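You operate a simulated robot arm through the tools that you are given. There is no shell and no other tool.

The job below is to be done with a simulated robot arm. You get a single attempt, and the scene is never put back.

TASK
Put things in order on the mill bench. At the end: the clear bag thirty-two (marked "32") stands where the clear jar forty-two (marked "42") stood; the grey cup stands on top of the white tub fifty-six (marked "56"); the clear jar forty-two stands where the grey cup stood; the brown carton four (marked "4") stands where the clear bag thirty-two stood; whatever was shut is shut again. Leave all else as you found it, and nothing knocked over.

It is judged by the outcome, as a careful person would: the job done as asked, and still so three seconds after it is handed in. It fails if anything else is knocked over, pushed out of place, dropped, spilled or broken.

THE ROBOT
A 6-joint arm with a two-finger parallel gripper, fixed in place. Base frame: the origin is at the foot of the arm, x ahead of it, y to its left, z up; the work surface is at about z = 0. Readings come in mm, degrees, newtons and seconds.
With the tool pointing down near the work surface it reaches from about 160 to 420 mm from the base axis. Its first joint turns from -66.0 to 66.0 degrees. Payload 1.57 kg.
The TCP is the grasp point between the finger pads, 30 mm short of the fingertips. In the tool frame z runs along the fingers and y along their closing line. The gripper opens to 80 mm. The fingers are 17 mm wide and 12 mm thick; the gripper's body (40 by 82 mm) begins 80 mm behind the TCP.
Orientation is that of the tool frame in the base frame, as a unit quaternion [w, x, y, z]. With the fingers straight down and closing along the base's y, the tool's x points along the base's -x, its y along +y and its z along -z.

THE INTERFACE
- The arm moves only by the tool servo_tool. Its argument "commands" is a list that holds one entry, the list of rows, each a list of 7 numbers: the gripper command, from -1 (shut) to 1 (fully open), values between in proportion, then the shift along the tool's x, y, z in mm, then the turn, a rotation vector about the tool's x, y, z in degrees. In form: [[[gripper, tx, ty, tz, wx, wy, wz], ...]]. A call has 1 to 20 rows; each row shifts and turns the commanded pose from where the row before left it, along the tool's axes as they then stand. Each row takes 0.2 s and may step no farther than 50 mm and 8.6 degrees from the row before; otherwise, or with a gripper value out of range, the whole call is refused. Where a pose cannot be reached the arm comes as near as it can. A force on the tool above 40 N (or 10 N above the force at the start of the call, whichever is more), or a blocked arm, ends the call early, and 0.2 s more pass. The fingers move at their own pace (about 153 mm/s each) and stop on an object; they squeeze with about 42 N. The grip force told is the motor's: it shows also when the fingers shut on nothing. Time passes only in rows, and 0.2 s behind the last, so rows that do not move let the fingers close. The reply holds the time, the measured pose of the TCP, the force on the tool along the base axes, the opening and the grip force, in the units named above and with some noise, with the torque about the TCP (base axes, N m) and any sound that the robot's microphone picked up.
- Cameras (640 x 400 px; columns grow to the right, rows downward): "scene" is fixed at [41.5, -323.2, 420.8]; the picture's right is [0.89, -0.46, 0.00], its down [-0.27, -0.52, -0.81] and it looks along [0.37, 0.72, -0.58] (base axes); focal length 218 px, centre (320, 200). "wrist" rides on the gripper at [72, -7, -122] in the tool frame; the picture's right is [0.09, 1.00, 0.00], its down [-0.84, 0.08, -0.54] and it looks along [-0.54, 0.05, 0.84] (tool axes); focal length 238 px, centre (320, 200). There is no depth. A picture from a camera that has moved, and an enlarged one, comes with that camera's place and axes in the base frame and with its lens.
- camera(camera): a new picture of that camera. It takes no simulated time.
- enlarge(camera, box): a new picture of the part [left, top, right, bottom] of that camera's present view, enlarged. It takes no simulated time.
- finish_job(): hands the job in; it is judged then, once.

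Nothing tells you positions but the pictures and the camera data. Unless the task says otherwise, let go and move clear before handing in.

The tools are called after "Call:" by a JSON object that holds its "name" and its "arguments". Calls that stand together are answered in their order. servo_tool: Moves the arm, as the interface text tells. Its arguments: {"type":"object","properties":{"commands":{"type":"array"}},"required":["commands"]} The other tools are called the same way: camera (camera) takes a picture; enlarge (camera, box) takes an enlarged picture of a part of a camera's view; finish_job () hands the job in.

At the start:

```text
clock: 0.0
eef_pos: [216.1, -75.2, 274.0]
tool_rot: [0.0, 0.0, 1.0, -0.001]
contact_force: [0.8, 0.0, 0.4]
ft_torque: [-0.01, -0.02, 0.01]
grip_width: 79.9
grip_force: 0.0
```

scene: 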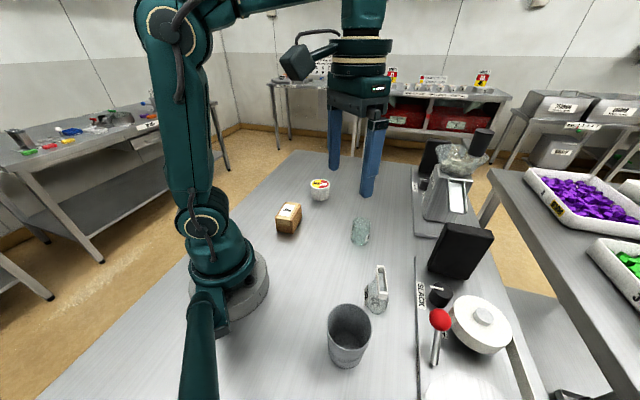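
wrist: 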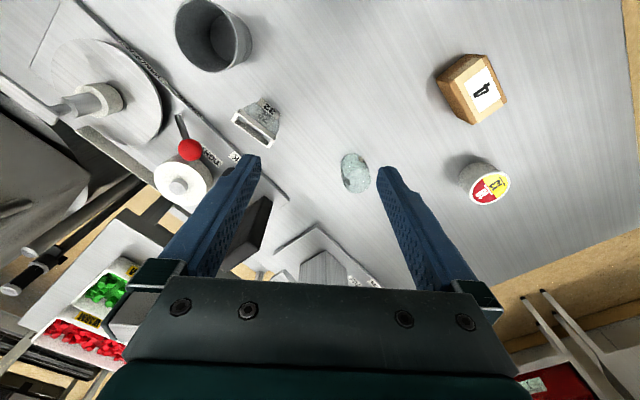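

I see a grey cup, a clear bag "32", a glassy clear jar, a brown carton and a white tub on the bench, with a mill on the right. I'll look closer before moving.

Call:
{"name": "enlarge", "arguments": {"camera": "scene", "box": [240, 160, 400, 260]}}

Call:
{"name": "enlarge", "arguments": {"camera": "scene", "box": [300, 240, 540, 390]}}

Call:
{"name": "enlarge", "arguments": {"camera": "wrist", "box": [320, 40, 560, 220]}}

Call:
{"name": "enlarge", "arguments": {"camera": "wrist", "box": [140, 0, 380, 200]}}

```text
4.00 times, centred on (320, 210) of scene
camera zoom: at [41.5, -323.2, 420.8], right [0.89, -0.46, 0.0], down [-0.27, -0.52, -0.81], along [0.37, 0.72, -0.58], focal length 874 px, centre (320, 160)
```

zoom: 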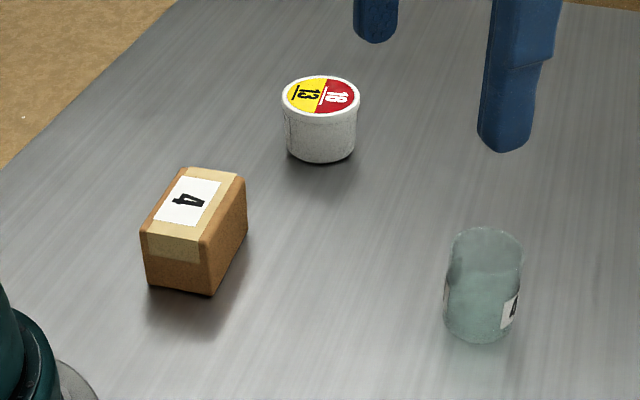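

```text
2.67 times, centred on (420, 315) of scene
camera zoom: at [41.5, -323.2, 420.8], right [0.89, -0.46, 0.0], down [-0.27, -0.52, -0.81], along [0.37, 0.72, -0.58], focal length 582 px, centre (53, -107)
```

zoom: 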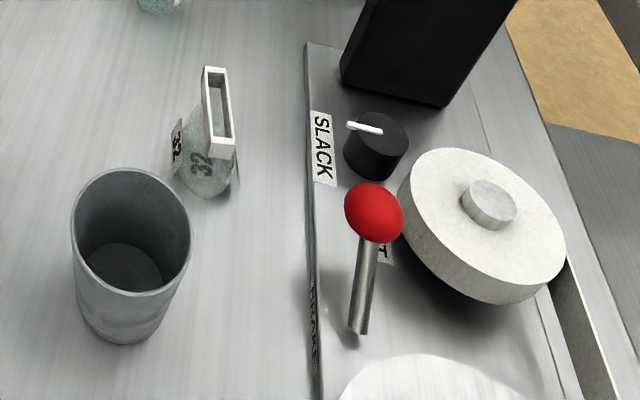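

```text
2.22 times, centred on (440, 130) of wrist
camera zoom: at [143.4, -81.5, 393.8], right [-0.09, 1.0, 0.0], down [0.84, 0.08, 0.54], along [0.54, 0.05, -0.84], focal length 530 px, centre (53, 356)
```

zoom: 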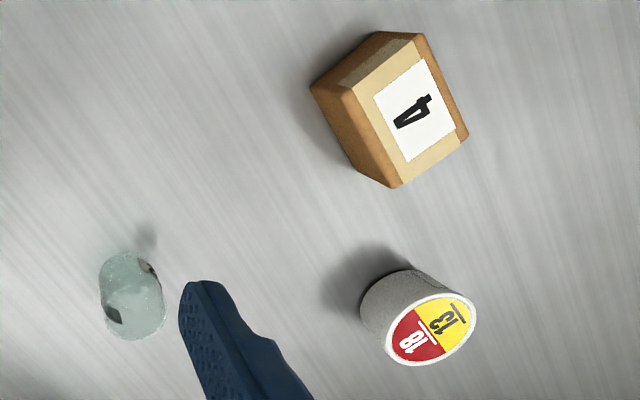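

```text
2.00 times, centred on (260, 100) of wrist
camera zoom: at [143.4, -81.5, 393.8], right [-0.09, 1.0, 0.0], down [0.84, 0.08, 0.54], along [0.54, 0.05, -0.84], focal length 477 px, centre (440, 400)
```

zoom: 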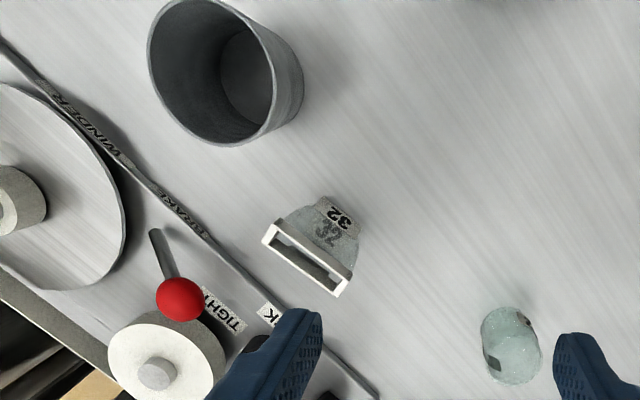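

The small white tub's lid shows 13 and 18, not 56, so I need to see more of it and of the rest of the bench. Next I'll look at the other parts of the views.

Call:
{"name": "enlarge", "arguments": {"camera": "scene", "box": [400, 120, 560, 240]}}

Call:
{"name": "enlarge", "arguments": {"camera": "scene", "box": [400, 220, 560, 400]}}

Call:
{"name": "enlarge", "arguments": {"camera": "scene", "box": [295, 165, 345, 215]}}

Call:
{"name": "enlarge", "arguments": {"camera": "wrist", "box": [0, 0, 240, 240]}}

Call:
{"name": "enlarge", "arguments": {"camera": "wrist", "box": [200, 160, 440, 300]}}

Call:
{"name": "enlarge", "arguments": {"camera": "scene", "box": [330, 170, 430, 320]}}

```text
3.33 times, centred on (480, 180) of scene
camera zoom: at [41.5, -323.2, 420.8], right [0.89, -0.46, 0.0], down [-0.27, -0.52, -0.81], along [0.37, 0.72, -0.58], focal length 728 px, centre (-213, 267)
```

zoom: 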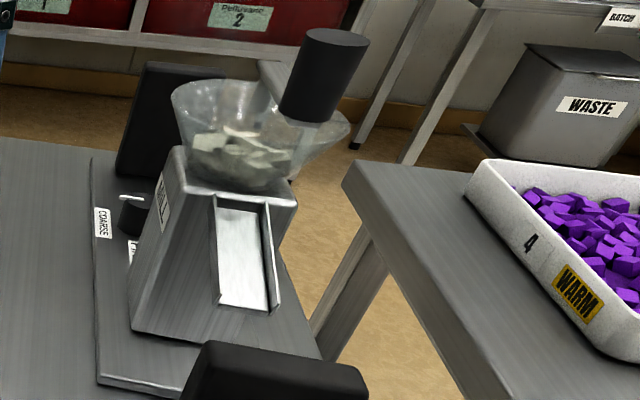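

```text
2.22 times, centred on (480, 310) of scene
camera zoom: at [41.5, -323.2, 420.8], right [0.89, -0.46, 0.0], down [-0.27, -0.52, -0.81], along [0.37, 0.72, -0.58], focal length 485 px, centre (-36, -44)
```

zoom: 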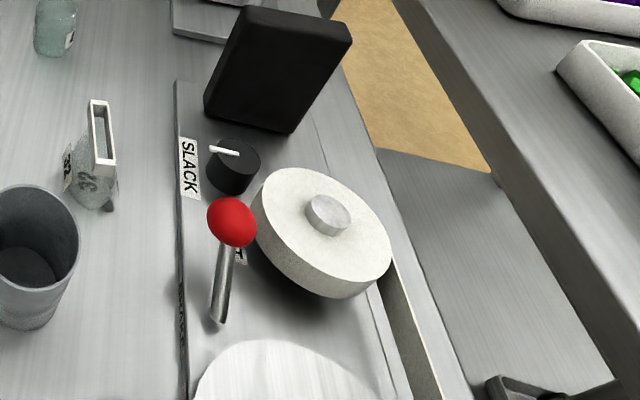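

```text
8.00 times, centred on (320, 190) of scene
camera zoom: at [41.5, -323.2, 420.8], right [0.89, -0.46, 0.0], down [-0.27, -0.52, -0.81], along [0.37, 0.72, -0.58], focal length 1747 px, centre (320, 280)
```

zoom: 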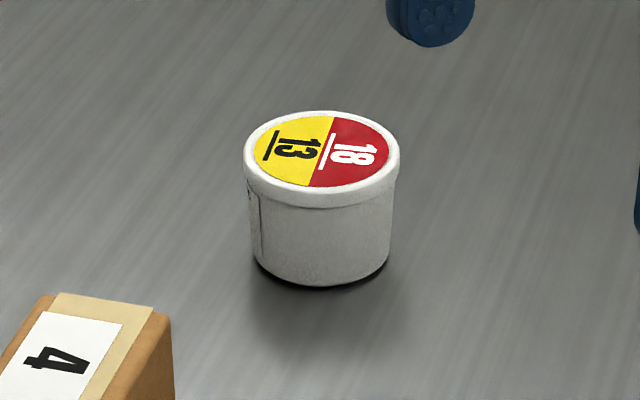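

```text
1.67 times, centred on (120, 120) of wrist
camera zoom: at [143.4, -81.5, 393.8], right [-0.09, 1.0, 0.0], down [0.84, 0.08, 0.54], along [0.54, 0.05, -0.84], focal length 397 px, centre (653, 333)
```

zoom: 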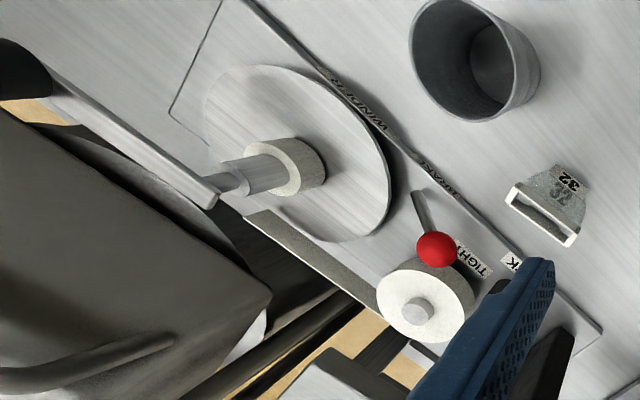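

```text
2.67 times, centred on (320, 230) of wrist
camera zoom: at [143.4, -81.5, 393.8], right [-0.09, 1.0, 0.0], down [0.84, 0.08, 0.54], along [0.54, 0.05, -0.84], focal length 636 px, centre (320, 120)
```

zoom: 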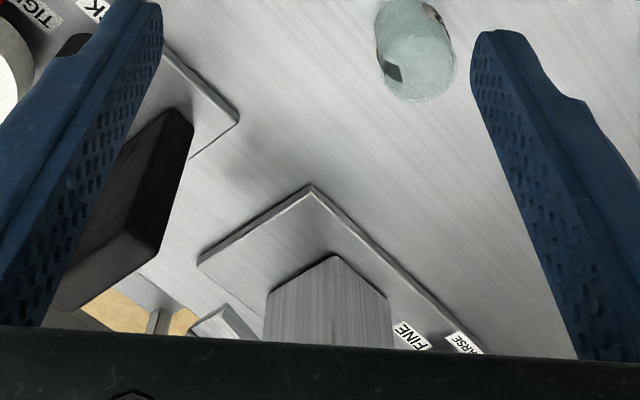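

```text
2.67 times, centred on (380, 245) of scene
camera zoom: at [41.5, -323.2, 420.8], right [0.89, -0.46, 0.0], down [-0.27, -0.52, -0.81], along [0.37, 0.72, -0.58], focal length 582 px, centre (160, 80)
```

zoom: 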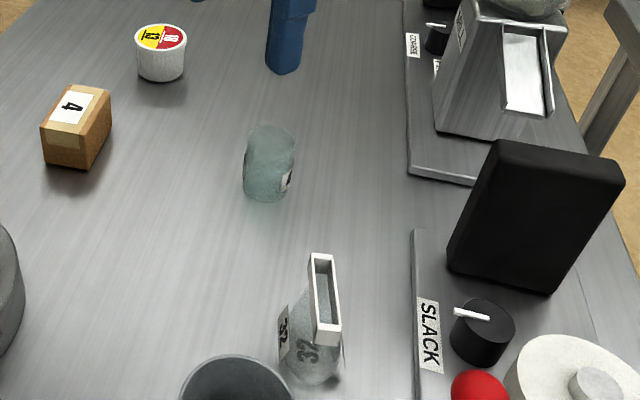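

I place the cup near (147,-207), bag (240,-166), jar (326,-8), carton (177,128) and tub (323,222). The tub has a side label facing the base, so I'll move the wrist camera there to read it.

Call:
{"name": "servo_tool", "arguments": {"commands": [[[1, 1.33, 21.25, 10, 0, 0, 0], [1, 1.33, 21.25, 10, 0, 0, 0], [1, 1.33, 21.25, 10, 0, 0, 0], [1, 1.33, 21.25, 10, 0, 0, 0], [1, 1.33, 21.25, 10, 0, 0, 0], [1, 1.33, 21.25, 10, 0, 0, 0], [1, 1.33, 21.25, 10, 0, 0, 0], [1, 1.33, 21.25, 10, 0, 0, 0], [1, 1.33, 21.25, 10, 0, 0, 0], [1, 1.33, 21.25, 10, 0, 0, 0], [1, 1.33, 21.25, 10, 0, 0, 0], [1, 1.33, 21.25, 10, 0, 0, 0], [1, 0, 0, 0, 0, 0, 0]]]}}

Call:
{"name": "camera", "arguments": {"camera": "wrist"}}

Call:
{"name": "camera", "arguments": {"camera": "scene"}}

```text
clock: 2.8
eef_pos: [200.3, 178.6, 154.9]
tool_rot: [0.0, 0.0, 1.0, 0.0]
contact_force: [0.1, 0.6, 0.2]
ft_torque: [-0.02, 0.0, 0.01]
grip_width: 80.0
grip_force: 0.1
```

```text
taken
camera wrist: at [126.6, 173.2, 275.9], right [-0.09, 1.0, 0.0], down [0.84, 0.08, 0.54], along [0.54, 0.05, -0.84], focal length 238 px, centre (320, 200)
```

wrist: 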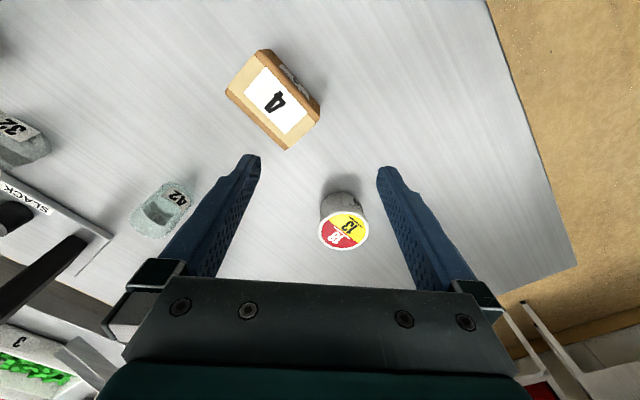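

```text
taken
```

scene: 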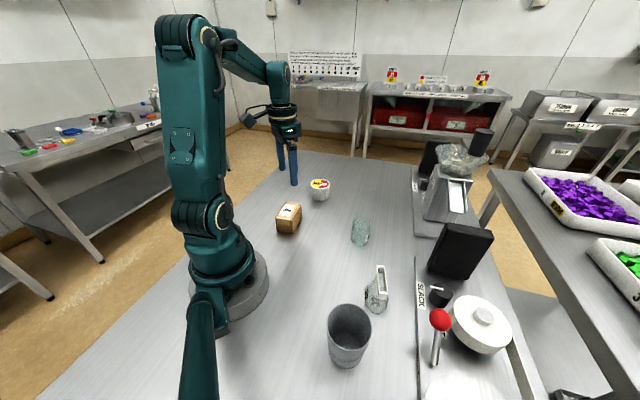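

Call:
{"name": "enlarge", "arguments": {"camera": "wrist", "box": [300, 170, 390, 260]}}

Call:
{"name": "enlarge", "arguments": {"camera": "wrist", "box": [110, 150, 230, 260]}}

Call:
{"name": "enlarge", "arguments": {"camera": "wrist", "box": [210, 30, 340, 160]}}

```text
4.44 times, centred on (345, 215) of wrist
camera zoom: at [126.6, 173.2, 275.9], right [-0.09, 1.0, 0.0], down [0.84, 0.08, 0.54], along [0.54, 0.05, -0.84], focal length 1059 px, centre (209, 133)
```

zoom: 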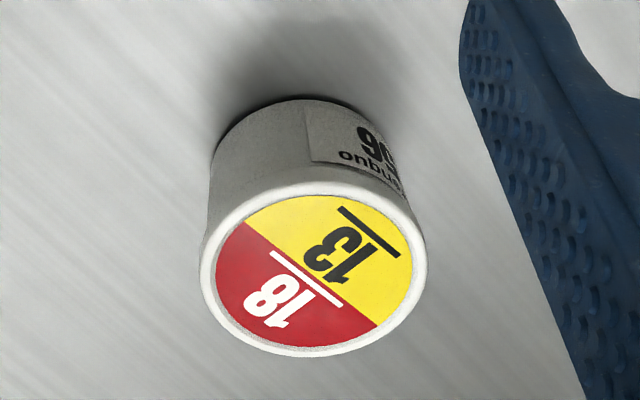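

```text
3.64 times, centred on (170, 205) of wrist
camera zoom: at [126.6, 173.2, 275.9], right [-0.09, 1.0, 0.0], down [0.84, 0.08, 0.54], along [0.54, 0.05, -0.84], focal length 867 px, centre (866, 182)
```

zoom: 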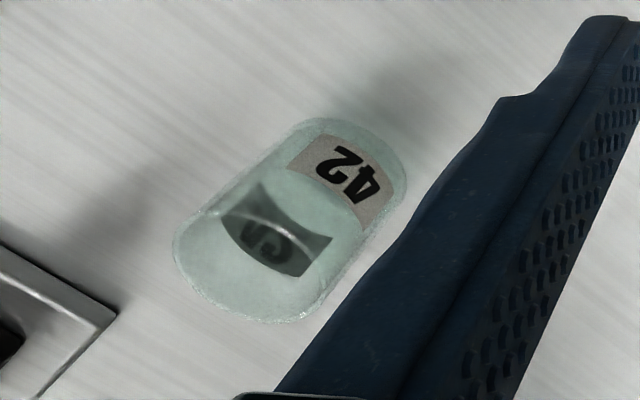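

```text
3.08 times, centred on (275, 95) of wrist
camera zoom: at [126.6, 173.2, 275.9], right [-0.09, 1.0, 0.0], down [0.84, 0.08, 0.54], along [0.54, 0.05, -0.84], focal length 733 px, centre (458, 523)
```

zoom: 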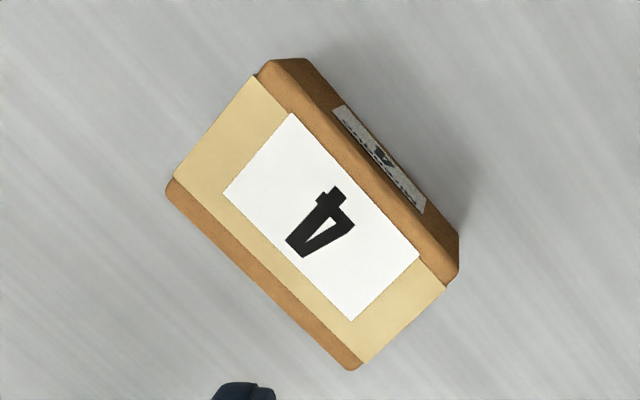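

The tub's side label reads 56 (seen upside down) and the jar reads 42, so identities are settled. I'll go above the tub to pin down its position.

Call:
{"name": "servo_tool", "arguments": {"commands": [[[1, -20, 7, 0, 0, 0, 0], [1, -20, 7, 0, 0, 0, 0], [1, -20, 7, 0, 0, 0, 0], [1, -20, 7, 0, 0, 0, 0], [1, -20, 7, 0, 0, 0, 0], [1, -20, 7, 0, 0, 0, 0], [1, 0, 0, 0, 0, 0, 0]]]}}

Call:
{"name": "camera", "arguments": {"camera": "wrist"}}

Call:
{"name": "enlarge", "arguments": {"camera": "wrist", "box": [260, 60, 400, 200]}}

Call:
{"name": "camera", "arguments": {"camera": "scene"}}

```text
clock: 4.4
eef_pos: [320.3, 220.1, 153.5]
tool_rot: [-0.001, 0.0, 1.0, -0.001]
contact_force: [-0.1, 0.2, 0.9]
ft_torque: [0.0, 0.04, 0.01]
grip_width: 79.8
grip_force: 0.1
```

```text
taken
camera wrist: at [247.2, 214.8, 274.0], right [-0.09, 1.0, 0.0], down [0.84, 0.08, 0.54], along [0.54, 0.05, -0.84], focal length 238 px, centre (320, 200)
```

wrist: 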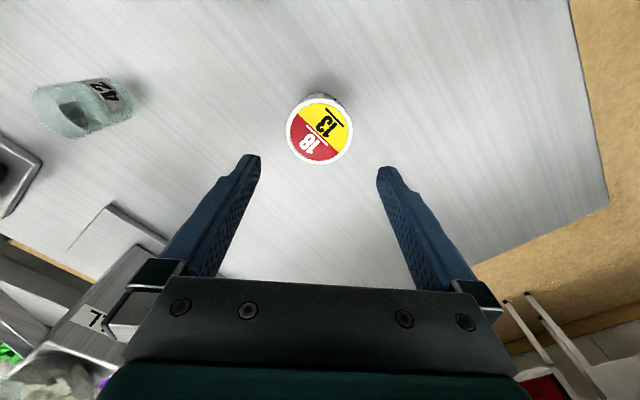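

```text
2.86 times, centred on (330, 130) of wrist
camera zoom: at [247.2, 214.8, 274.0], right [-0.09, 1.0, 0.0], down [0.84, 0.08, 0.54], along [0.54, 0.05, -0.84], focal length 681 px, centre (291, 400)
```

zoom: 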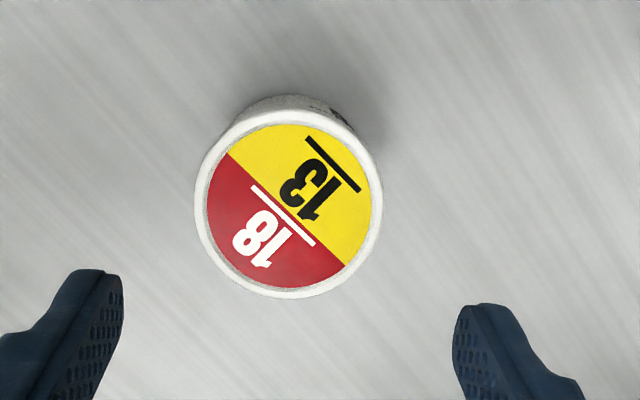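

```text
taken
```

scene: 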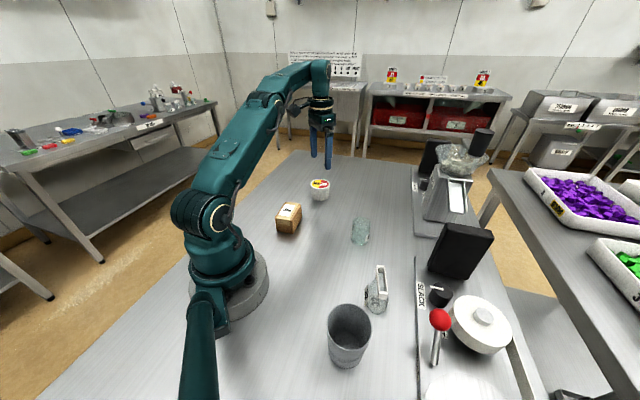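

The tub is centred near (317,220) with its lid at about z=47. Next I go above the cup to measure it the same way.

Call:
{"name": "servo_tool", "arguments": {"commands": [[[1, 8.65, -21.35, -2.35, 0, 0, 0], [1, 8.65, -21.35, -2.35, 0, 0, 0], [1, 8.65, -21.35, -2.35, 0, 0, 0], [1, 8.65, -21.35, -2.35, 0, 0, 0], [1, 8.65, -21.35, -2.35, 0, 0, 0], [1, 8.65, -21.35, -2.35, 0, 0, 0], [1, 8.65, -21.35, -2.35, 0, 0, 0], [1, 8.65, -21.35, -2.35, 0, 0, 0], [1, 8.65, -21.35, -2.35, 0, 0, 0], [1, 8.65, -21.35, -2.35, 0, 0, 0], [1, 8.65, -21.35, -2.35, 0, 0, 0], [1, 8.65, -21.35, -2.35, 0, 0, 0], [1, 8.65, -21.35, -2.35, 0, 0, 0], [1, 8.65, -21.35, -2.35, 0, 0, 0], [1, 8.65, -21.35, -2.35, 0, 0, 0], [1, 8.65, -21.35, -2.35, 0, 0, 0], [1, 8.65, -21.35, -2.35, 0, 0, 0], [1, 8.65, -21.35, -2.35, 0, 0, 0], [1, 8.65, -21.35, -2.35, 0, 0, 0], [1, 8.65, -21.35, -2.35, 0, 0, 0]]]}}

Call:
{"name": "camera", "arguments": {"camera": "wrist"}}

Call:
{"name": "enlarge", "arguments": {"camera": "wrist", "box": [240, 40, 400, 200]}}

Call:
{"name": "camera", "arguments": {"camera": "scene"}}

```text
clock: 8.6
eef_pos: [145.3, -207.8, 201.6]
tool_rot: [0.0, -0.001, 1.0, 0.0]
contact_force: [0.3, -0.5, 0.1]
ft_torque: [-0.04, -0.01, 0.0]
grip_width: 79.9
grip_force: 0.0
```

```text
taken
camera wrist: at [72.6, -214.2, 322.4], right [-0.09, 1.0, 0.0], down [0.84, 0.08, 0.54], along [0.54, 0.05, -0.84], focal length 238 px, centre (320, 200)
```

wrist: 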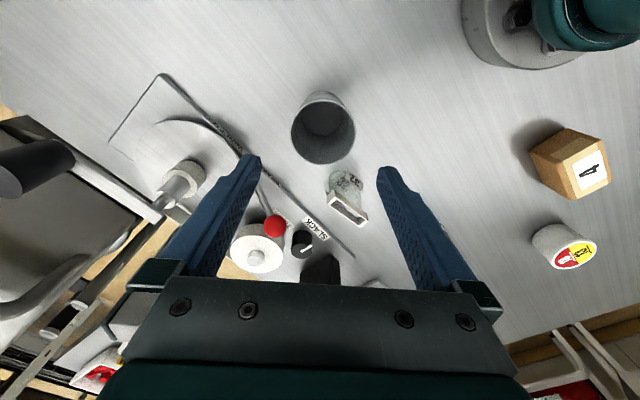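

```text
2.50 times, centred on (320, 120) of wrist
camera zoom: at [72.6, -214.2, 322.4], right [-0.09, 1.0, 0.0], down [0.84, 0.08, 0.54], along [0.54, 0.05, -0.84], focal length 596 px, centre (320, 400)
```

zoom: 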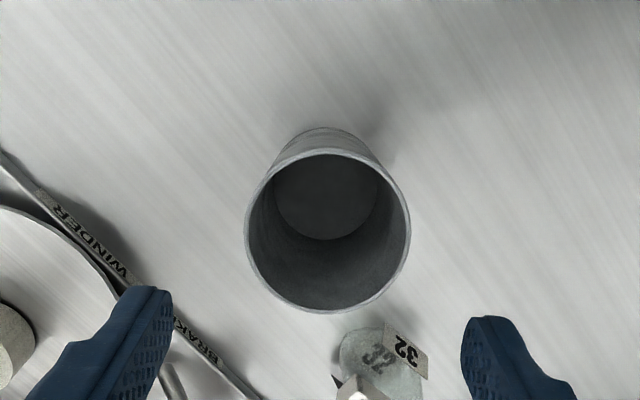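

```text
taken
```

scene: 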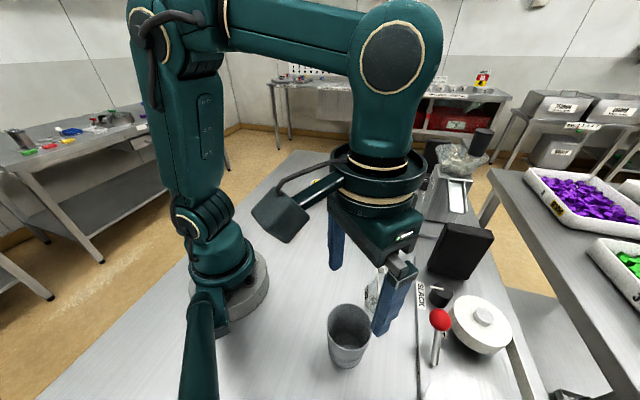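

The cup is at about (147,-205), rim about 67 mm wide and 82 mm high, empty. I'll descend around it and close.

Call:
{"name": "servo_tool", "arguments": {"commands": [[[1, -2, 2, 15, 0, 0, 0], [1, 0, 0, 20, 0, 0, 0], [1, 0, 0, 20, 0, 0, 0], [1, 0, 0, 20, 0, 0, 0], [1, 0, 0, 20, 0, 0, 0], [1, 0, 0, 20, 0, 0, 0], [1, 0, 0, 20, 0, 0, 0], [1, 0, 0, 18, 0, 0, 0], [1, 0, 0, 0, 0, 0, 0]]]}}

Call:
{"name": "camera", "arguments": {"camera": "scene"}}

Call:
{"name": "camera", "arguments": {"camera": "wrist"}}

```text
clock: 10.6
eef_pos: [149.2, -205.8, 46.6]
tool_rot: [0.0, 0.0, 1.0, 0.0]
contact_force: [0.3, 0.7, -0.1]
ft_torque: [-0.01, 0.04, 0.01]
grip_width: 80.1
grip_force: 0.0
```

```text
taken
```

scene: 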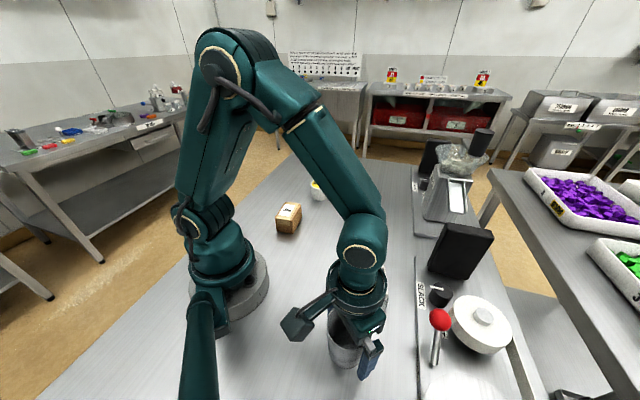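

```text
taken
camera wrist: at [75.5, -210.7, 167.8], right [-0.09, 1.0, 0.0], down [0.84, 0.08, 0.54], along [0.54, 0.05, -0.84], focal length 238 px, centre (320, 200)
```

wrist: 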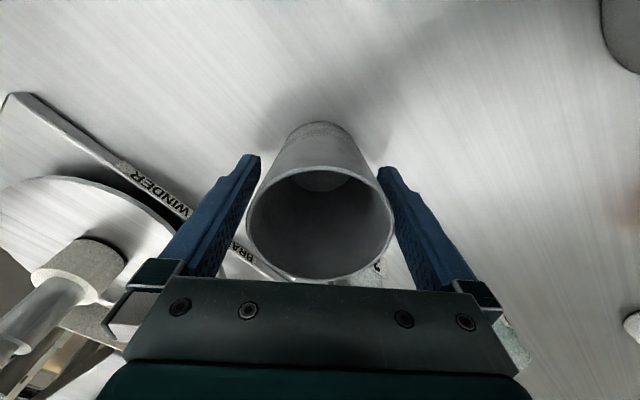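

The cup sits centred between the fingers. I close now.

Call:
{"name": "servo_tool", "arguments": {"commands": [[[0.6, 0, 0, 0, 0, 0, 0], [0.2, 0, 0, 0, 0, 0, 0], [-1, 0, 0, 0, 0, 0, 0], [-1, 0, 0, 0, 0, 0, 0], [-1, 0, 0, 0, 0, 0, 0]]]}}

Call:
{"name": "camera", "arguments": {"camera": "wrist"}}

```text
clock: 11.8
eef_pos: [147.5, -205.6, 48.0]
tool_rot: [-0.001, 0.0, 1.0, 0.001]
contact_force: [-0.4, -0.4, -0.1]
ft_torque: [0.0, -0.02, 0.01]
grip_width: 66.3
grip_force: 41.4
```

```text
taken
camera wrist: at [75.5, -210.8, 168.1], right [-0.09, 1.0, 0.0], down [0.84, 0.08, 0.54], along [0.54, 0.05, -0.84], focal length 238 px, centre (320, 200)
```

wrist: 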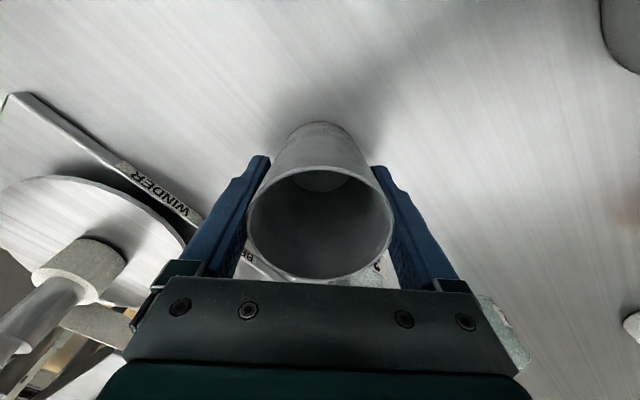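

The grip holds at 66 mm on the rim. I'll lift gently and check the cup hangs true.

Call:
{"name": "servo_tool", "arguments": {"commands": [[[-1, 0, 0, -5, 0, 0, 0], [-1, 0, 0, -10, 0, 0, 0], [-1, 0, 0, -15, 0, 0, 0], [-1, 0, 0, -20, 0, 0, 0], [-1, 0, 0, -20, 0, 0, 0], [-1, 0, 0, -20, 0, 0, 0], [-1, 0, 0, -20, 0, 0, 0], [-1, 0, 0, -12, 0, 0, 0], [-1, 0, 0, 0, 0, 0, 0]]]}}

Call:
{"name": "camera", "arguments": {"camera": "scene"}}

Call:
{"name": "camera", "arguments": {"camera": "wrist"}}

```text
clock: 13.8
eef_pos: [148.5, -205.5, 171.2]
tool_rot: [0.0, 0.0, 1.0, 0.0]
contact_force: [0.6, 0.4, -1.3]
ft_torque: [-0.04, -0.03, 0.01]
grip_width: 66.8
grip_force: 42.0
```

```text
taken
```

scene: 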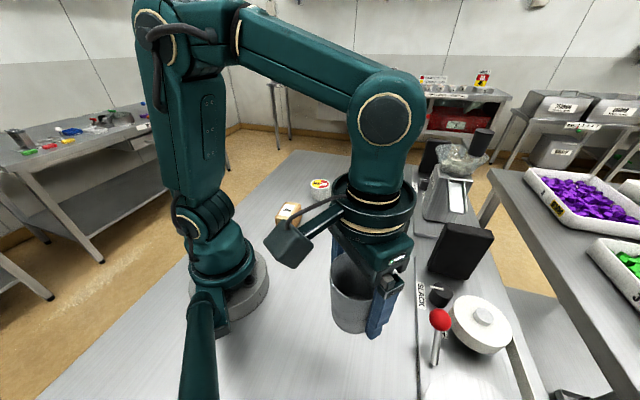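

```text
taken
camera wrist: at [76.3, -211.7, 291.6], right [-0.09, 1.0, 0.0], down [0.84, 0.08, 0.54], along [0.54, 0.05, -0.84], focal length 238 px, centre (320, 200)
```

wrist: 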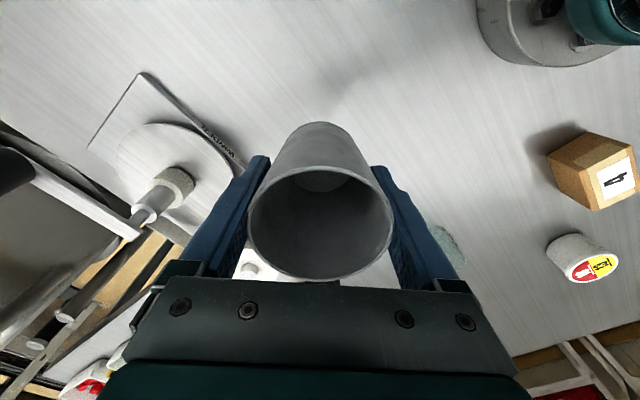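

The cup is held upright and clear. I carry it at this height to above the tub.

Call:
{"name": "servo_tool", "arguments": {"commands": [[[-1, -2.97, 7.43, 0, 0, 0, 0], [-1, -5.95, 14.86, 0, 0, 0, 0], [-1, -9.66, 24.14, 0, 0, 0, 0], [-1, -9.66, 24.14, 0, 0, 0, 0], [-1, -9.66, 24.14, 0, 0, 0, 0], [-1, -9.66, 24.14, 0, 0, 0, 0], [-1, -9.66, 24.14, 0, 0, 0, 0], [-1, -9.66, 24.14, 0, 0, 0, 0], [-1, -9.66, 24.14, 0, 0, 0, 0], [-1, -9.66, 24.14, 0, 0, 0, 0], [-1, -9.66, 24.14, 0, 0, 0, 0], [-1, -9.66, 24.14, 0, 0, 0, 0], [-1, -9.66, 24.14, 0, 0, 0, 0], [-1, -9.66, 24.14, 0, 0, 0, 0], [-1, -9.66, 24.14, 0, 0, 0, 0], [-1, -9.66, 24.14, 0, 0, 0, 0], [-1, -9.66, 24.14, 0, 0, 0, 0], [-1, -9.66, 24.14, 0, 0, 0, 0], [-1, -4.46, 11.14, 0, 0, 0, 0], [-1, -2.23, 5.57, 0, 0, 0, 0]]]}}

Call:
{"name": "camera", "arguments": {"camera": "scene"}}

Call:
{"name": "camera", "arguments": {"camera": "wrist"}}

Call:
{"name": "enlarge", "arguments": {"camera": "scene", "box": [260, 90, 380, 220]}}

```text
clock: 18.0
eef_pos: [317.2, 217.6, 169.0]
tool_rot: [0.0, 0.0, 1.0, 0.0]
contact_force: [0.1, -0.2, -0.4]
ft_torque: [0.0, 0.0, 0.01]
grip_width: 66.7
grip_force: 42.1
out of reach, approached as far as the arm can: row 20
```

```text
taken
```

scene: 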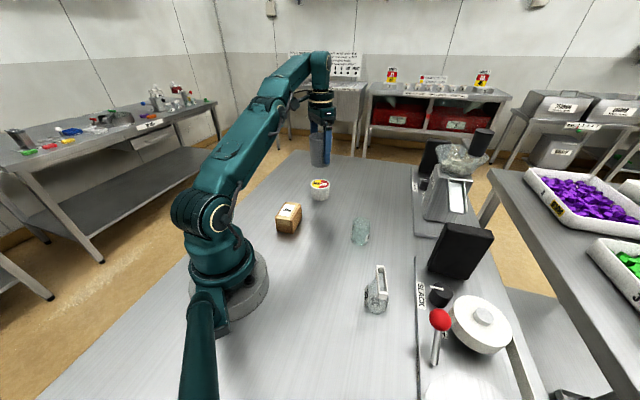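

```text
taken
camera wrist: at [244.9, 211.5, 290.5], right [-0.09, 1.0, 0.0], down [0.84, 0.08, 0.54], along [0.54, 0.05, -0.84], focal length 238 px, centre (320, 200)
```

wrist: 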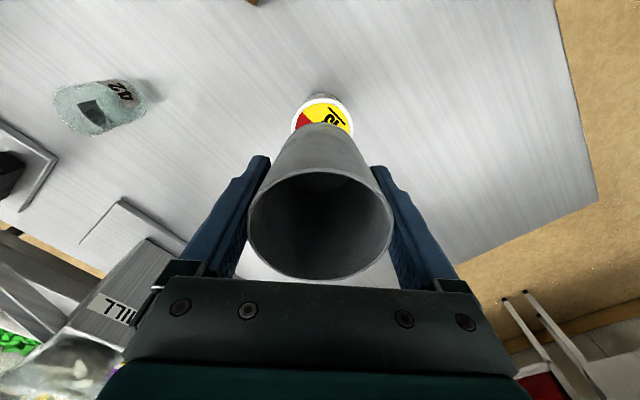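

```text
3.08 times, centred on (320, 155) of scene
camera zoom: at [41.5, -323.2, 420.8], right [0.89, -0.46, 0.0], down [-0.27, -0.52, -0.81], along [0.37, 0.72, -0.58], focal length 672 px, centre (320, 338)
```

zoom: 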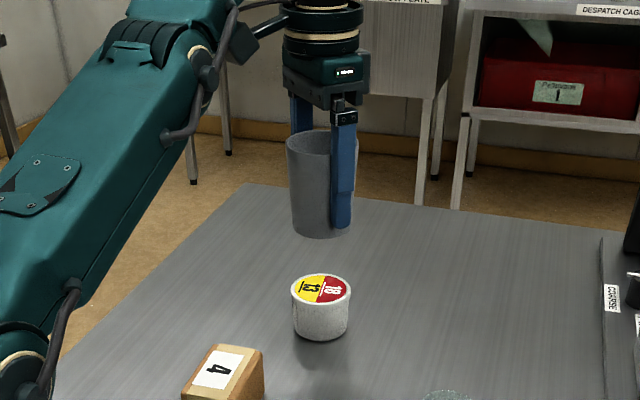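

The reach limit was just touched at this height; it improves lower down. I'll descend to just above the lid and check alignment.

Call:
{"name": "servo_tool", "arguments": {"commands": [[[-1, 0, 0, 10, 0, 0, 0], [-1, 0, 0, 15, 0, 0, 0], [-1, 0, 0, 15, 0, 0, 0], [-1, 0, 0, 15, 0, 0, 0], [-1, 0, 0, 8, 0, 0, 0], [-1, 0, 0, 0, 0, 0, 0]]]}}

Call:
{"name": "enlarge", "arguments": {"camera": "wrist", "box": [240, 60, 400, 300]}}

Call:
{"name": "enlarge", "arguments": {"camera": "scene", "box": [280, 120, 360, 210]}}

```text
clock: 19.4
eef_pos: [317.1, 216.8, 104.8]
tool_rot: [-0.001, 0.0, 1.0, 0.001]
contact_force: [-0.6, 0.1, -0.6]
ft_torque: [0.01, -0.02, 0.0]
grip_width: 66.8
grip_force: 42.0
```

```text
1.67 times, centred on (320, 180) of wrist
camera zoom: at [244.8, 211.0, 226.3], right [-0.09, 1.0, 0.0], down [0.84, 0.08, 0.54], along [0.54, 0.05, -0.84], focal length 397 px, centre (320, 233)
```

zoom: 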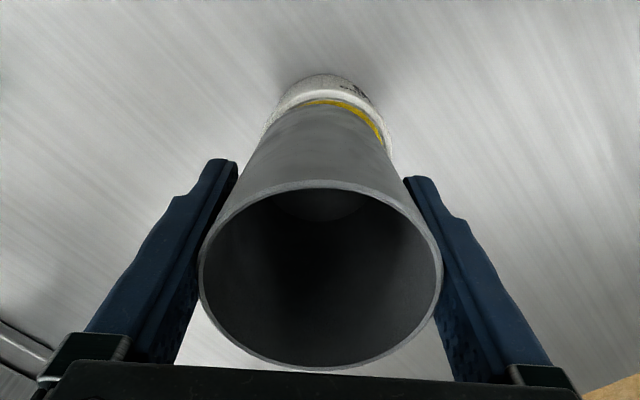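

```text
4.44 times, centred on (320, 165) of scene
camera zoom: at [41.5, -323.2, 420.8], right [0.89, -0.46, 0.0], down [-0.27, -0.52, -0.81], along [0.37, 0.72, -0.58], focal length 971 px, centre (320, 356)
```

zoom: 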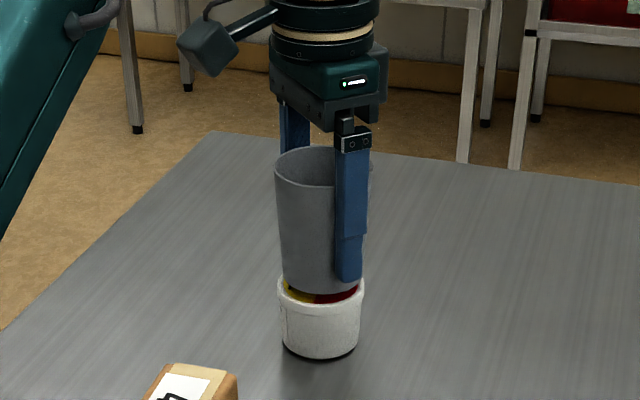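

The tub sits a few millimetres to the +y side of the cup base. I'll shift +3 mm in y and lower carefully.

Call:
{"name": "servo_tool", "arguments": {"commands": [[[-1, 0, 3, 0, 0, 0, 0], [-1, 0, 0, 3, 0, 0, 0], [-1, 0, 0, 3, 0, 0, 0], [-1, 0, 0, 0, 0, 0, 0]]]}}

Call:
{"name": "enlarge", "arguments": {"camera": "wrist", "box": [270, 80, 370, 180]}}

Call:
{"name": "enlarge", "arguments": {"camera": "scene", "box": [290, 150, 350, 210]}}

```text
clock: 20.4
eef_pos: [318.0, 220.3, 98.8]
tool_rot: [0.0, 0.0, 1.0, 0.0]
contact_force: [-0.5, -0.2, -1.1]
ft_torque: [0.0, 0.03, -0.03]
grip_width: 66.8
grip_force: 42.3
```

```text
4.00 times, centred on (320, 130) of wrist
camera zoom: at [244.1, 214.4, 220.0], right [-0.09, 1.0, 0.0], down [0.84, 0.08, 0.54], along [0.54, 0.05, -0.84], focal length 953 px, centre (320, 480)
```

zoom: 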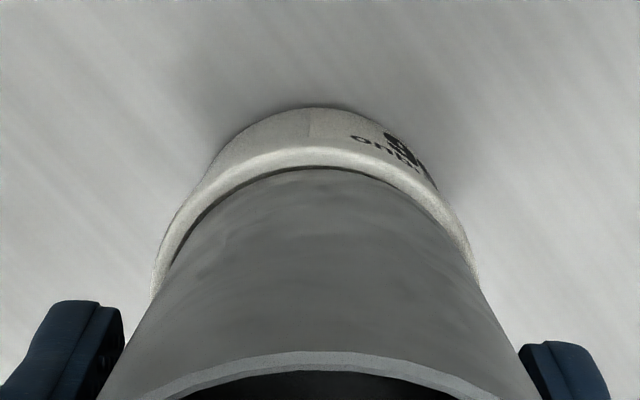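

```text
6.67 times, centred on (320, 180) of scene
camera zoom: at [41.5, -323.2, 420.8], right [0.89, -0.46, 0.0], down [-0.27, -0.52, -0.81], along [0.37, 0.72, -0.58], focal length 1456 px, centre (320, 333)
```

zoom: 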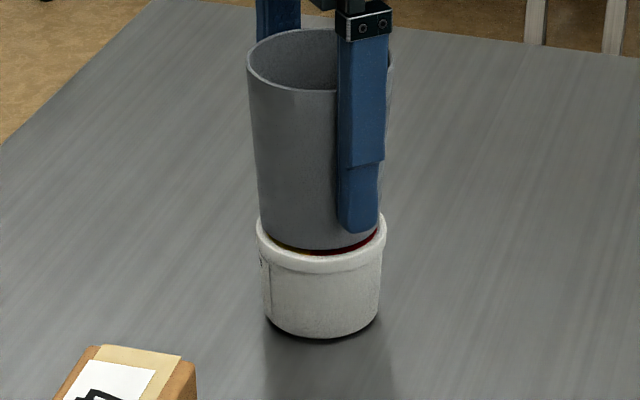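

Alignment is within about 2 mm. I lower the last few millimetres in small steps watching the force.

Call:
{"name": "servo_tool", "arguments": {"commands": [[[-1, -1.5, -1.5, 0, 0, 0, 0], [-1, 0, 0, 1, 0, 0, 0], [-1, 0, 0, 1, 0, 0, 0], [-1, 0, 0, 0, 0, 0, 0]]]}}

Call:
{"name": "enlarge", "arguments": {"camera": "scene", "box": [290, 150, 350, 210]}}

```text
clock: 21.4
eef_pos: [319.5, 217.6, 97.7]
tool_rot: [-0.001, -0.001, 1.0, 0.0]
contact_force: [-0.1, -0.6, -0.5]
ft_torque: [-0.01, 0.01, -0.03]
grip_width: 66.7
grip_force: 42.0
```

```text
6.67 times, centred on (320, 180) of scene
camera zoom: at [41.5, -323.2, 420.8], right [0.89, -0.46, 0.0], down [-0.27, -0.52, -0.81], along [0.37, 0.72, -0.58], focal length 1456 px, centre (320, 333)
```

zoom: 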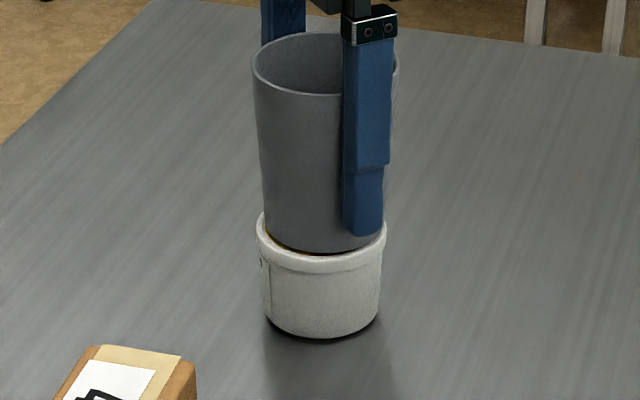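

Call:
{"name": "servo_tool", "arguments": {"commands": [[[-1, 0, 0, 1, 0, 0, 0], [-1, 0, 0, 0, 0, 0, 0]]]}}

Call:
{"name": "servo_tool", "arguments": {"commands": [[[-1, 0, 0, 1, 0, 0, 0], [-1, 0, 0, 0, 0, 0, 0]]]}}

Call:
{"name": "enlarge", "arguments": {"camera": "scene", "box": [290, 150, 350, 210]}}

```text
clock: 22.0
eef_pos: [319.8, 218.7, 97.5]
tool_rot: [0.0, 0.0, 1.0, 0.0]
contact_force: [-0.3, 0.5, 0.3]
ft_torque: [-0.02, -0.02, -0.03]
grip_width: 66.4
grip_force: 42.0
```

```text
clock: 22.6
eef_pos: [319.2, 218.2, 97.2]
tool_rot: [0.0, 0.0, 1.0, 0.0]
contact_force: [-2.5, -0.6, 14.7]
ft_torque: [-0.04, 0.21, 0.01]
grip_width: 66.6
grip_force: 41.6
```

```text
6.67 times, centred on (320, 180) of scene
camera zoom: at [41.4, -323.2, 420.8], right [0.89, -0.46, 0.0], down [-0.27, -0.52, -0.81], along [0.37, 0.72, -0.58], focal length 1456 px, centre (320, 333)
```

zoom: 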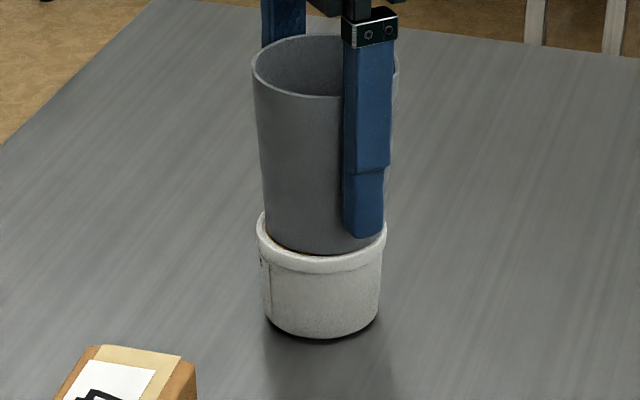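

Contact is made at about 15 N, so the cup rests on the lid. I'll ease off half a millimetre and open slowly.

Call:
{"name": "servo_tool", "arguments": {"commands": [[[-1, 0, 0, -0.5, 0, 0, 0], [0.68, 0, 0, 0, 0, 0, 0], [0.72, 0, 0, 0, 0, 0, 0], [0.8, 0, 0, 0, 0, 0, 0], [1, 0, 0, 0, 0, 0, 0], [1, 0, 0, 0, 0, 0, 0]]]}}

Call:
{"name": "enlarge", "arguments": {"camera": "scene", "box": [280, 120, 360, 210]}}

Call:
{"name": "camera", "arguments": {"camera": "wrist"}}

```text
clock: 24.0
eef_pos: [319.4, 219.2, 97.8]
tool_rot: [0.0, 0.0, 1.0, 0.0]
contact_force: [0.0, -0.2, -0.3]
ft_torque: [-0.01, 0.01, 0.02]
grip_width: 79.8
grip_force: 0.2
```

```text
4.44 times, centred on (320, 165) of scene
camera zoom: at [41.5, -323.2, 420.8], right [0.89, -0.46, 0.0], down [-0.27, -0.52, -0.81], along [0.37, 0.72, -0.58], focal length 971 px, centre (320, 356)
```

zoom: 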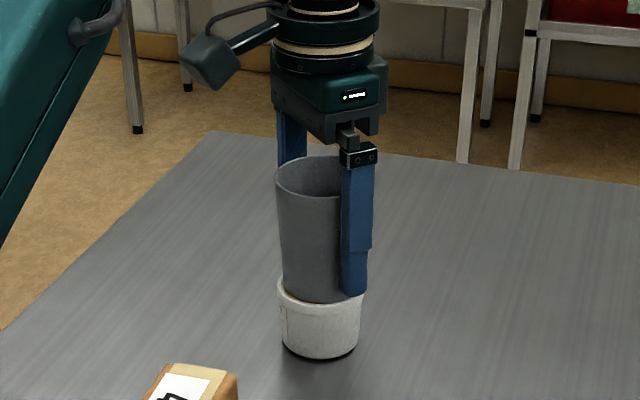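

```text
taken
camera wrist: at [246.3, 212.9, 217.2], right [-0.09, 1.0, 0.0], down [0.84, 0.08, 0.54], along [0.54, 0.05, -0.84], focal length 238 px, centre (320, 200)
```

wrist: 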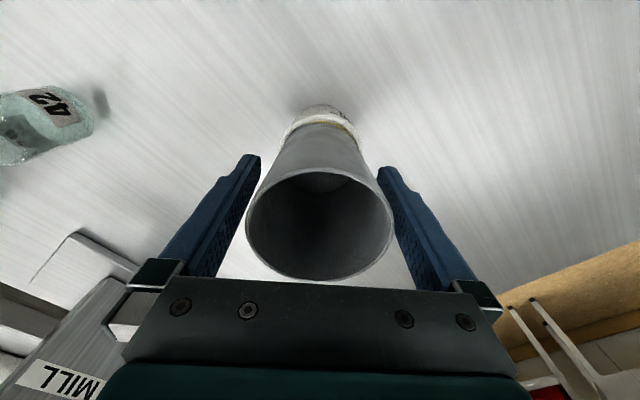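

The cup stands on the tub freely. I'll rise straight up, then back away along -x so the fingers pass clear on both sides.

Call:
{"name": "servo_tool", "arguments": {"commands": [[[1, 0, 0, -8, 0, 0, 0], [1, 0, 0, -15, 0, 0, 0], [1, 0, 0, -15, 0, 0, 0], [1, 0, 0, -15, 0, 0, 0], [1, 0, 0, -13, 0, 0, 0], [1, 0, 0, 0, 0, 0, 0]]]}}

Call:
{"name": "camera", "arguments": {"camera": "wrist"}}

Call:
{"name": "camera", "arguments": {"camera": "scene"}}

```text
clock: 25.4
eef_pos: [318.6, 219.2, 161.2]
tool_rot: [0.001, 0.0, 1.0, 0.0]
contact_force: [0.3, 0.3, 0.2]
ft_torque: [0.0, -0.02, 0.02]
grip_width: 80.1
grip_force: 0.0
```

```text
taken
camera wrist: at [245.6, 214.0, 282.7], right [-0.09, 1.0, 0.0], down [0.84, 0.08, 0.54], along [0.54, 0.05, -0.84], focal length 238 px, centre (320, 200)
```

wrist: 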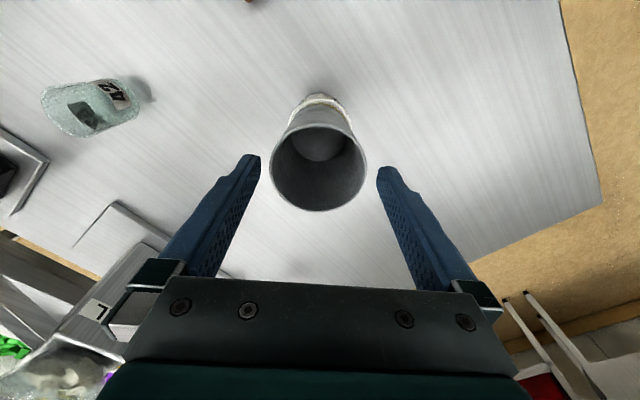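

```text
taken
```

scene: 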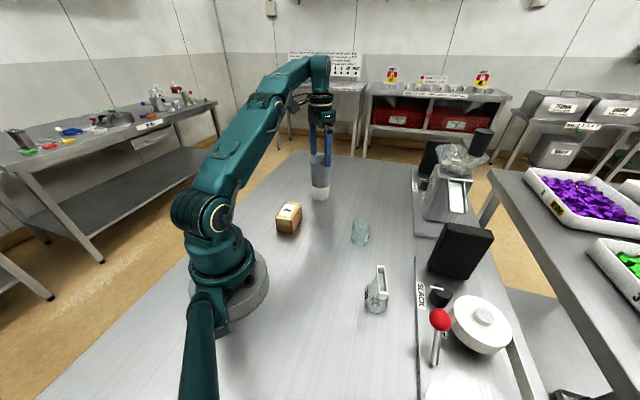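

Clear of the rim. Now I back off in -x, then travel to above the jar.

Call:
{"name": "servo_tool", "arguments": {"commands": [[[1, 15, 0, -3, 0, 0, 0], [1, 20, 0, -5, 0, 0, 0], [1, 20, 0, -5, 0, 0, 0], [1, 20, 0, -5, 0, 0, 0], [1, 20, 0, -5, 0, 0, 0], [1, -8.9, -18.9, 1.6, 0, 0, 0], [1, -8.9, -18.9, 1.6, 0, 0, 0], [1, -8.9, -18.9, 1.6, 0, 0, 0], [1, -8.9, -18.9, 1.6, 0, 0, 0], [1, -8.9, -18.9, 1.6, 0, 0, 0], [1, -8.9, -18.9, 1.6, 0, 0, 0], [1, -8.9, -18.9, 1.6, 0, 0, 0], [1, -8.9, -18.9, 1.6, 0, 0, 0], [1, -8.9, -18.9, 1.6, 0, 0, 0], [1, -8.9, -18.9, 1.6, 0, 0, 0], [1, -8.9, -18.9, 1.6, 0, 0, 0], [1, -4, -18.9, 1.6, 0, 0, 0], [1, 0, 0, 0, 0, 0, 0]]]}}

Call:
{"name": "camera", "arguments": {"camera": "wrist"}}

Call:
{"name": "camera", "arguments": {"camera": "scene"}}

Call:
{"name": "enlarge", "arguments": {"camera": "wrist", "box": [240, 60, 400, 200]}}

```text
clock: 29.2
eef_pos: [325.4, -8.2, 165.0]
tool_rot: [0.0, 0.0, 1.0, 0.0]
contact_force: [-0.9, -0.3, 0.5]
ft_torque: [0.03, 0.0, 0.0]
grip_width: 80.1
grip_force: 0.1
```

```text
taken
camera wrist: at [252.8, -14.0, 286.1], right [-0.09, 1.0, 0.0], down [0.84, 0.08, 0.54], along [0.54, 0.05, -0.84], focal length 238 px, centre (320, 200)
```

wrist: 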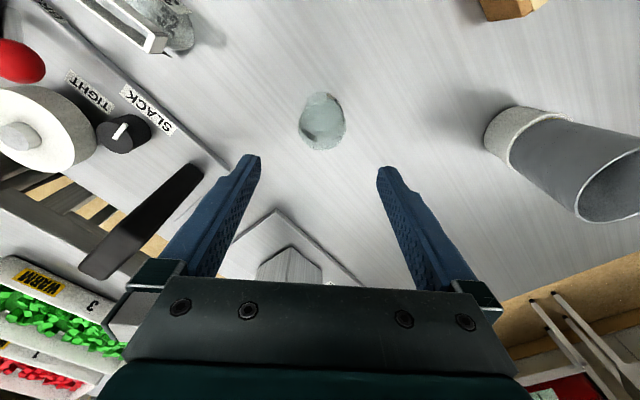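

```text
taken
```

scene: 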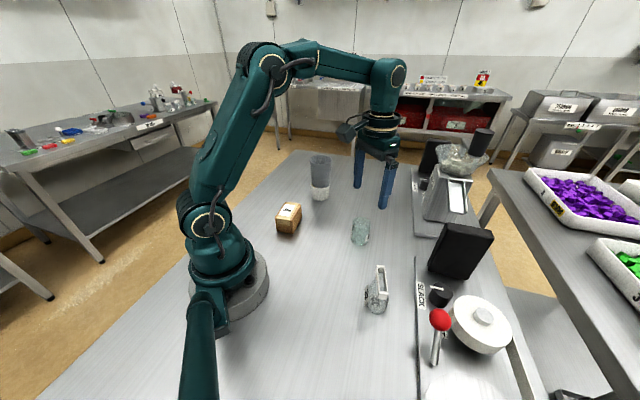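

```text
2.86 times, centred on (320, 130) of wrist
camera zoom: at [252.8, -14.0, 286.1], right [-0.09, 1.0, 0.0], down [0.84, 0.08, 0.54], along [0.54, 0.05, -0.84], focal length 681 px, centre (320, 400)
```

zoom: 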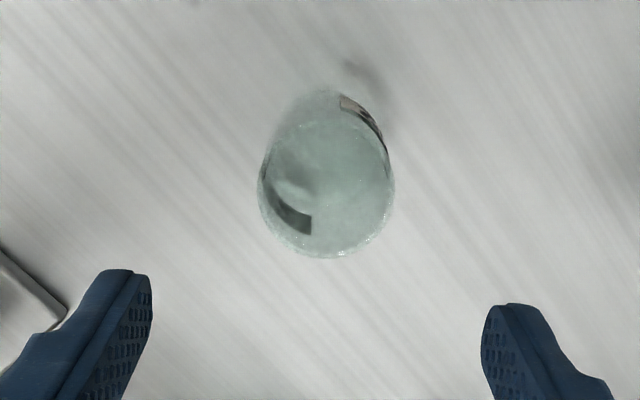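

The jar is at about (316,-6.5), 45 mm wide and 60 mm tall. I'll align over it and descend to mid-height.

Call:
{"name": "servo_tool", "arguments": {"commands": [[[1, 9, 1.7, 10, 0, 0, 0], [1, 0, 0, 20, 0, 0, 0], [1, 0, 0, 20, 0, 0, 0], [1, 0, 0, 20, 0, 0, 0], [1, 0, 0, 0, 0, 0, 0]]]}}

Call:
{"name": "camera", "arguments": {"camera": "wrist"}}

Call:
{"name": "camera", "arguments": {"camera": "scene"}}

```text
clock: 30.4
eef_pos: [316.1, -5.5, 97.0]
tool_rot: [0.0, 0.0, 1.0, -0.001]
contact_force: [-0.2, 0.6, -0.1]
ft_torque: [0.02, -0.03, -0.01]
grip_width: 79.8
grip_force: 0.0
```

```text
taken
camera wrist: at [243.5, -11.5, 216.8], right [-0.09, 1.0, 0.0], down [0.84, 0.08, 0.54], along [0.54, 0.05, -0.84], focal length 238 px, centre (320, 200)
```

wrist: 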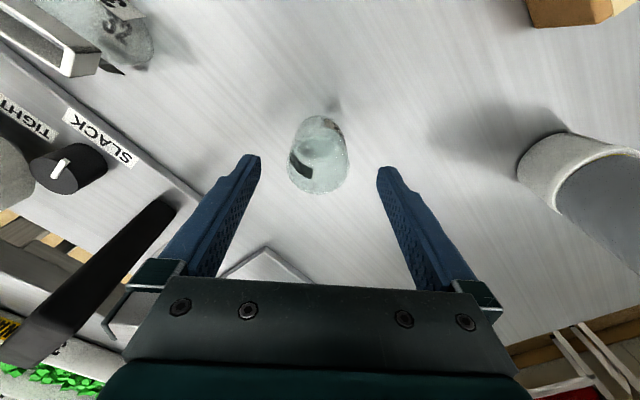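

```text
taken
```

scene: 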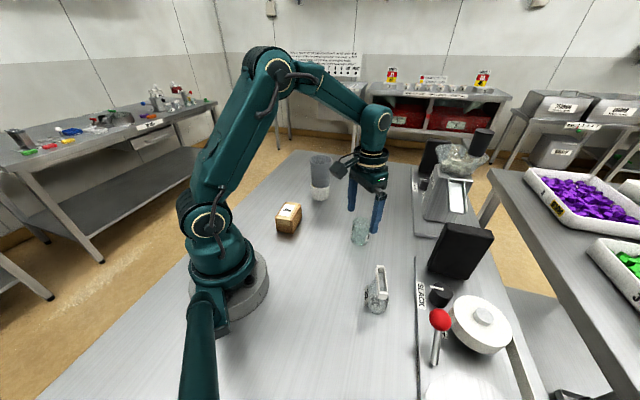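

Well centred. Descend to grasp height and close.

Call:
{"name": "servo_tool", "arguments": {"commands": [[[1, 0, 0, 20, 0, 0, 0], [1, 0, 0, 20, 0, 0, 0], [1, 0, 0, 15, 0, 0, 0], [1, 0, 0, 6, 0, 0, 0], [1, 0, 0, 0, 0, 0, 0], [0.5, 0, 0, 0, 0, 0, 0], [0.25, 0, 0, 0, 0, 0, 0], [-1, 0, 0, 0, 0, 0, 0], [-1, 0, 0, 0, 0, 0, 0], [-1, 0, 0, 0, 0, 0, 0]]]}}

Call:
{"name": "camera", "arguments": {"camera": "wrist"}}

Call:
{"name": "enlarge", "arguments": {"camera": "scene", "box": [310, 170, 410, 260]}}

```text
clock: 32.6
eef_pos: [316.1, -5.7, 35.6]
tool_rot: [0.0, 0.0, 1.0, 0.001]
contact_force: [0.5, 1.1, 0.3]
ft_torque: [-0.01, 0.0, 0.01]
grip_width: 44.4
grip_force: 42.2
```

```text
taken
camera wrist: at [242.9, -11.7, 156.5], right [-0.09, 1.0, 0.0], down [0.84, 0.08, 0.54], along [0.54, 0.05, -0.84], focal length 238 px, centre (320, 200)
```

wrist: 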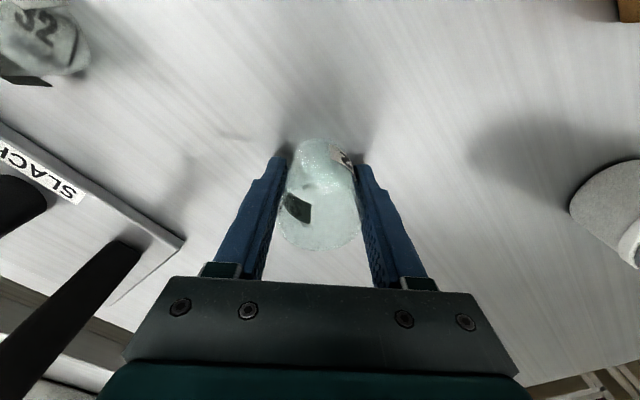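

```text
4.44 times, centred on (360, 215) of scene
camera zoom: at [41.5, -323.2, 420.8], right [0.89, -0.46, 0.0], down [-0.27, -0.52, -0.81], along [0.37, 0.72, -0.58], focal length 971 px, centre (142, 133)
```

zoom: 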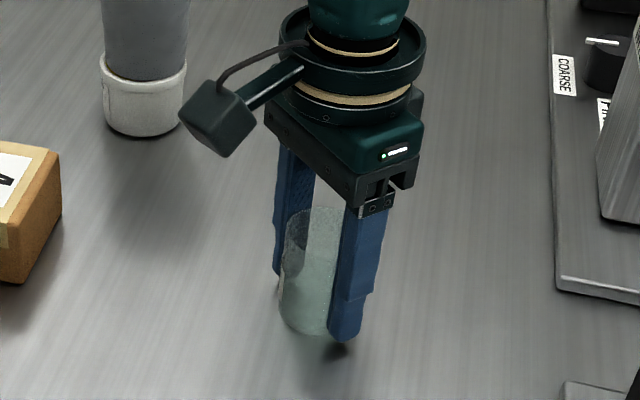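

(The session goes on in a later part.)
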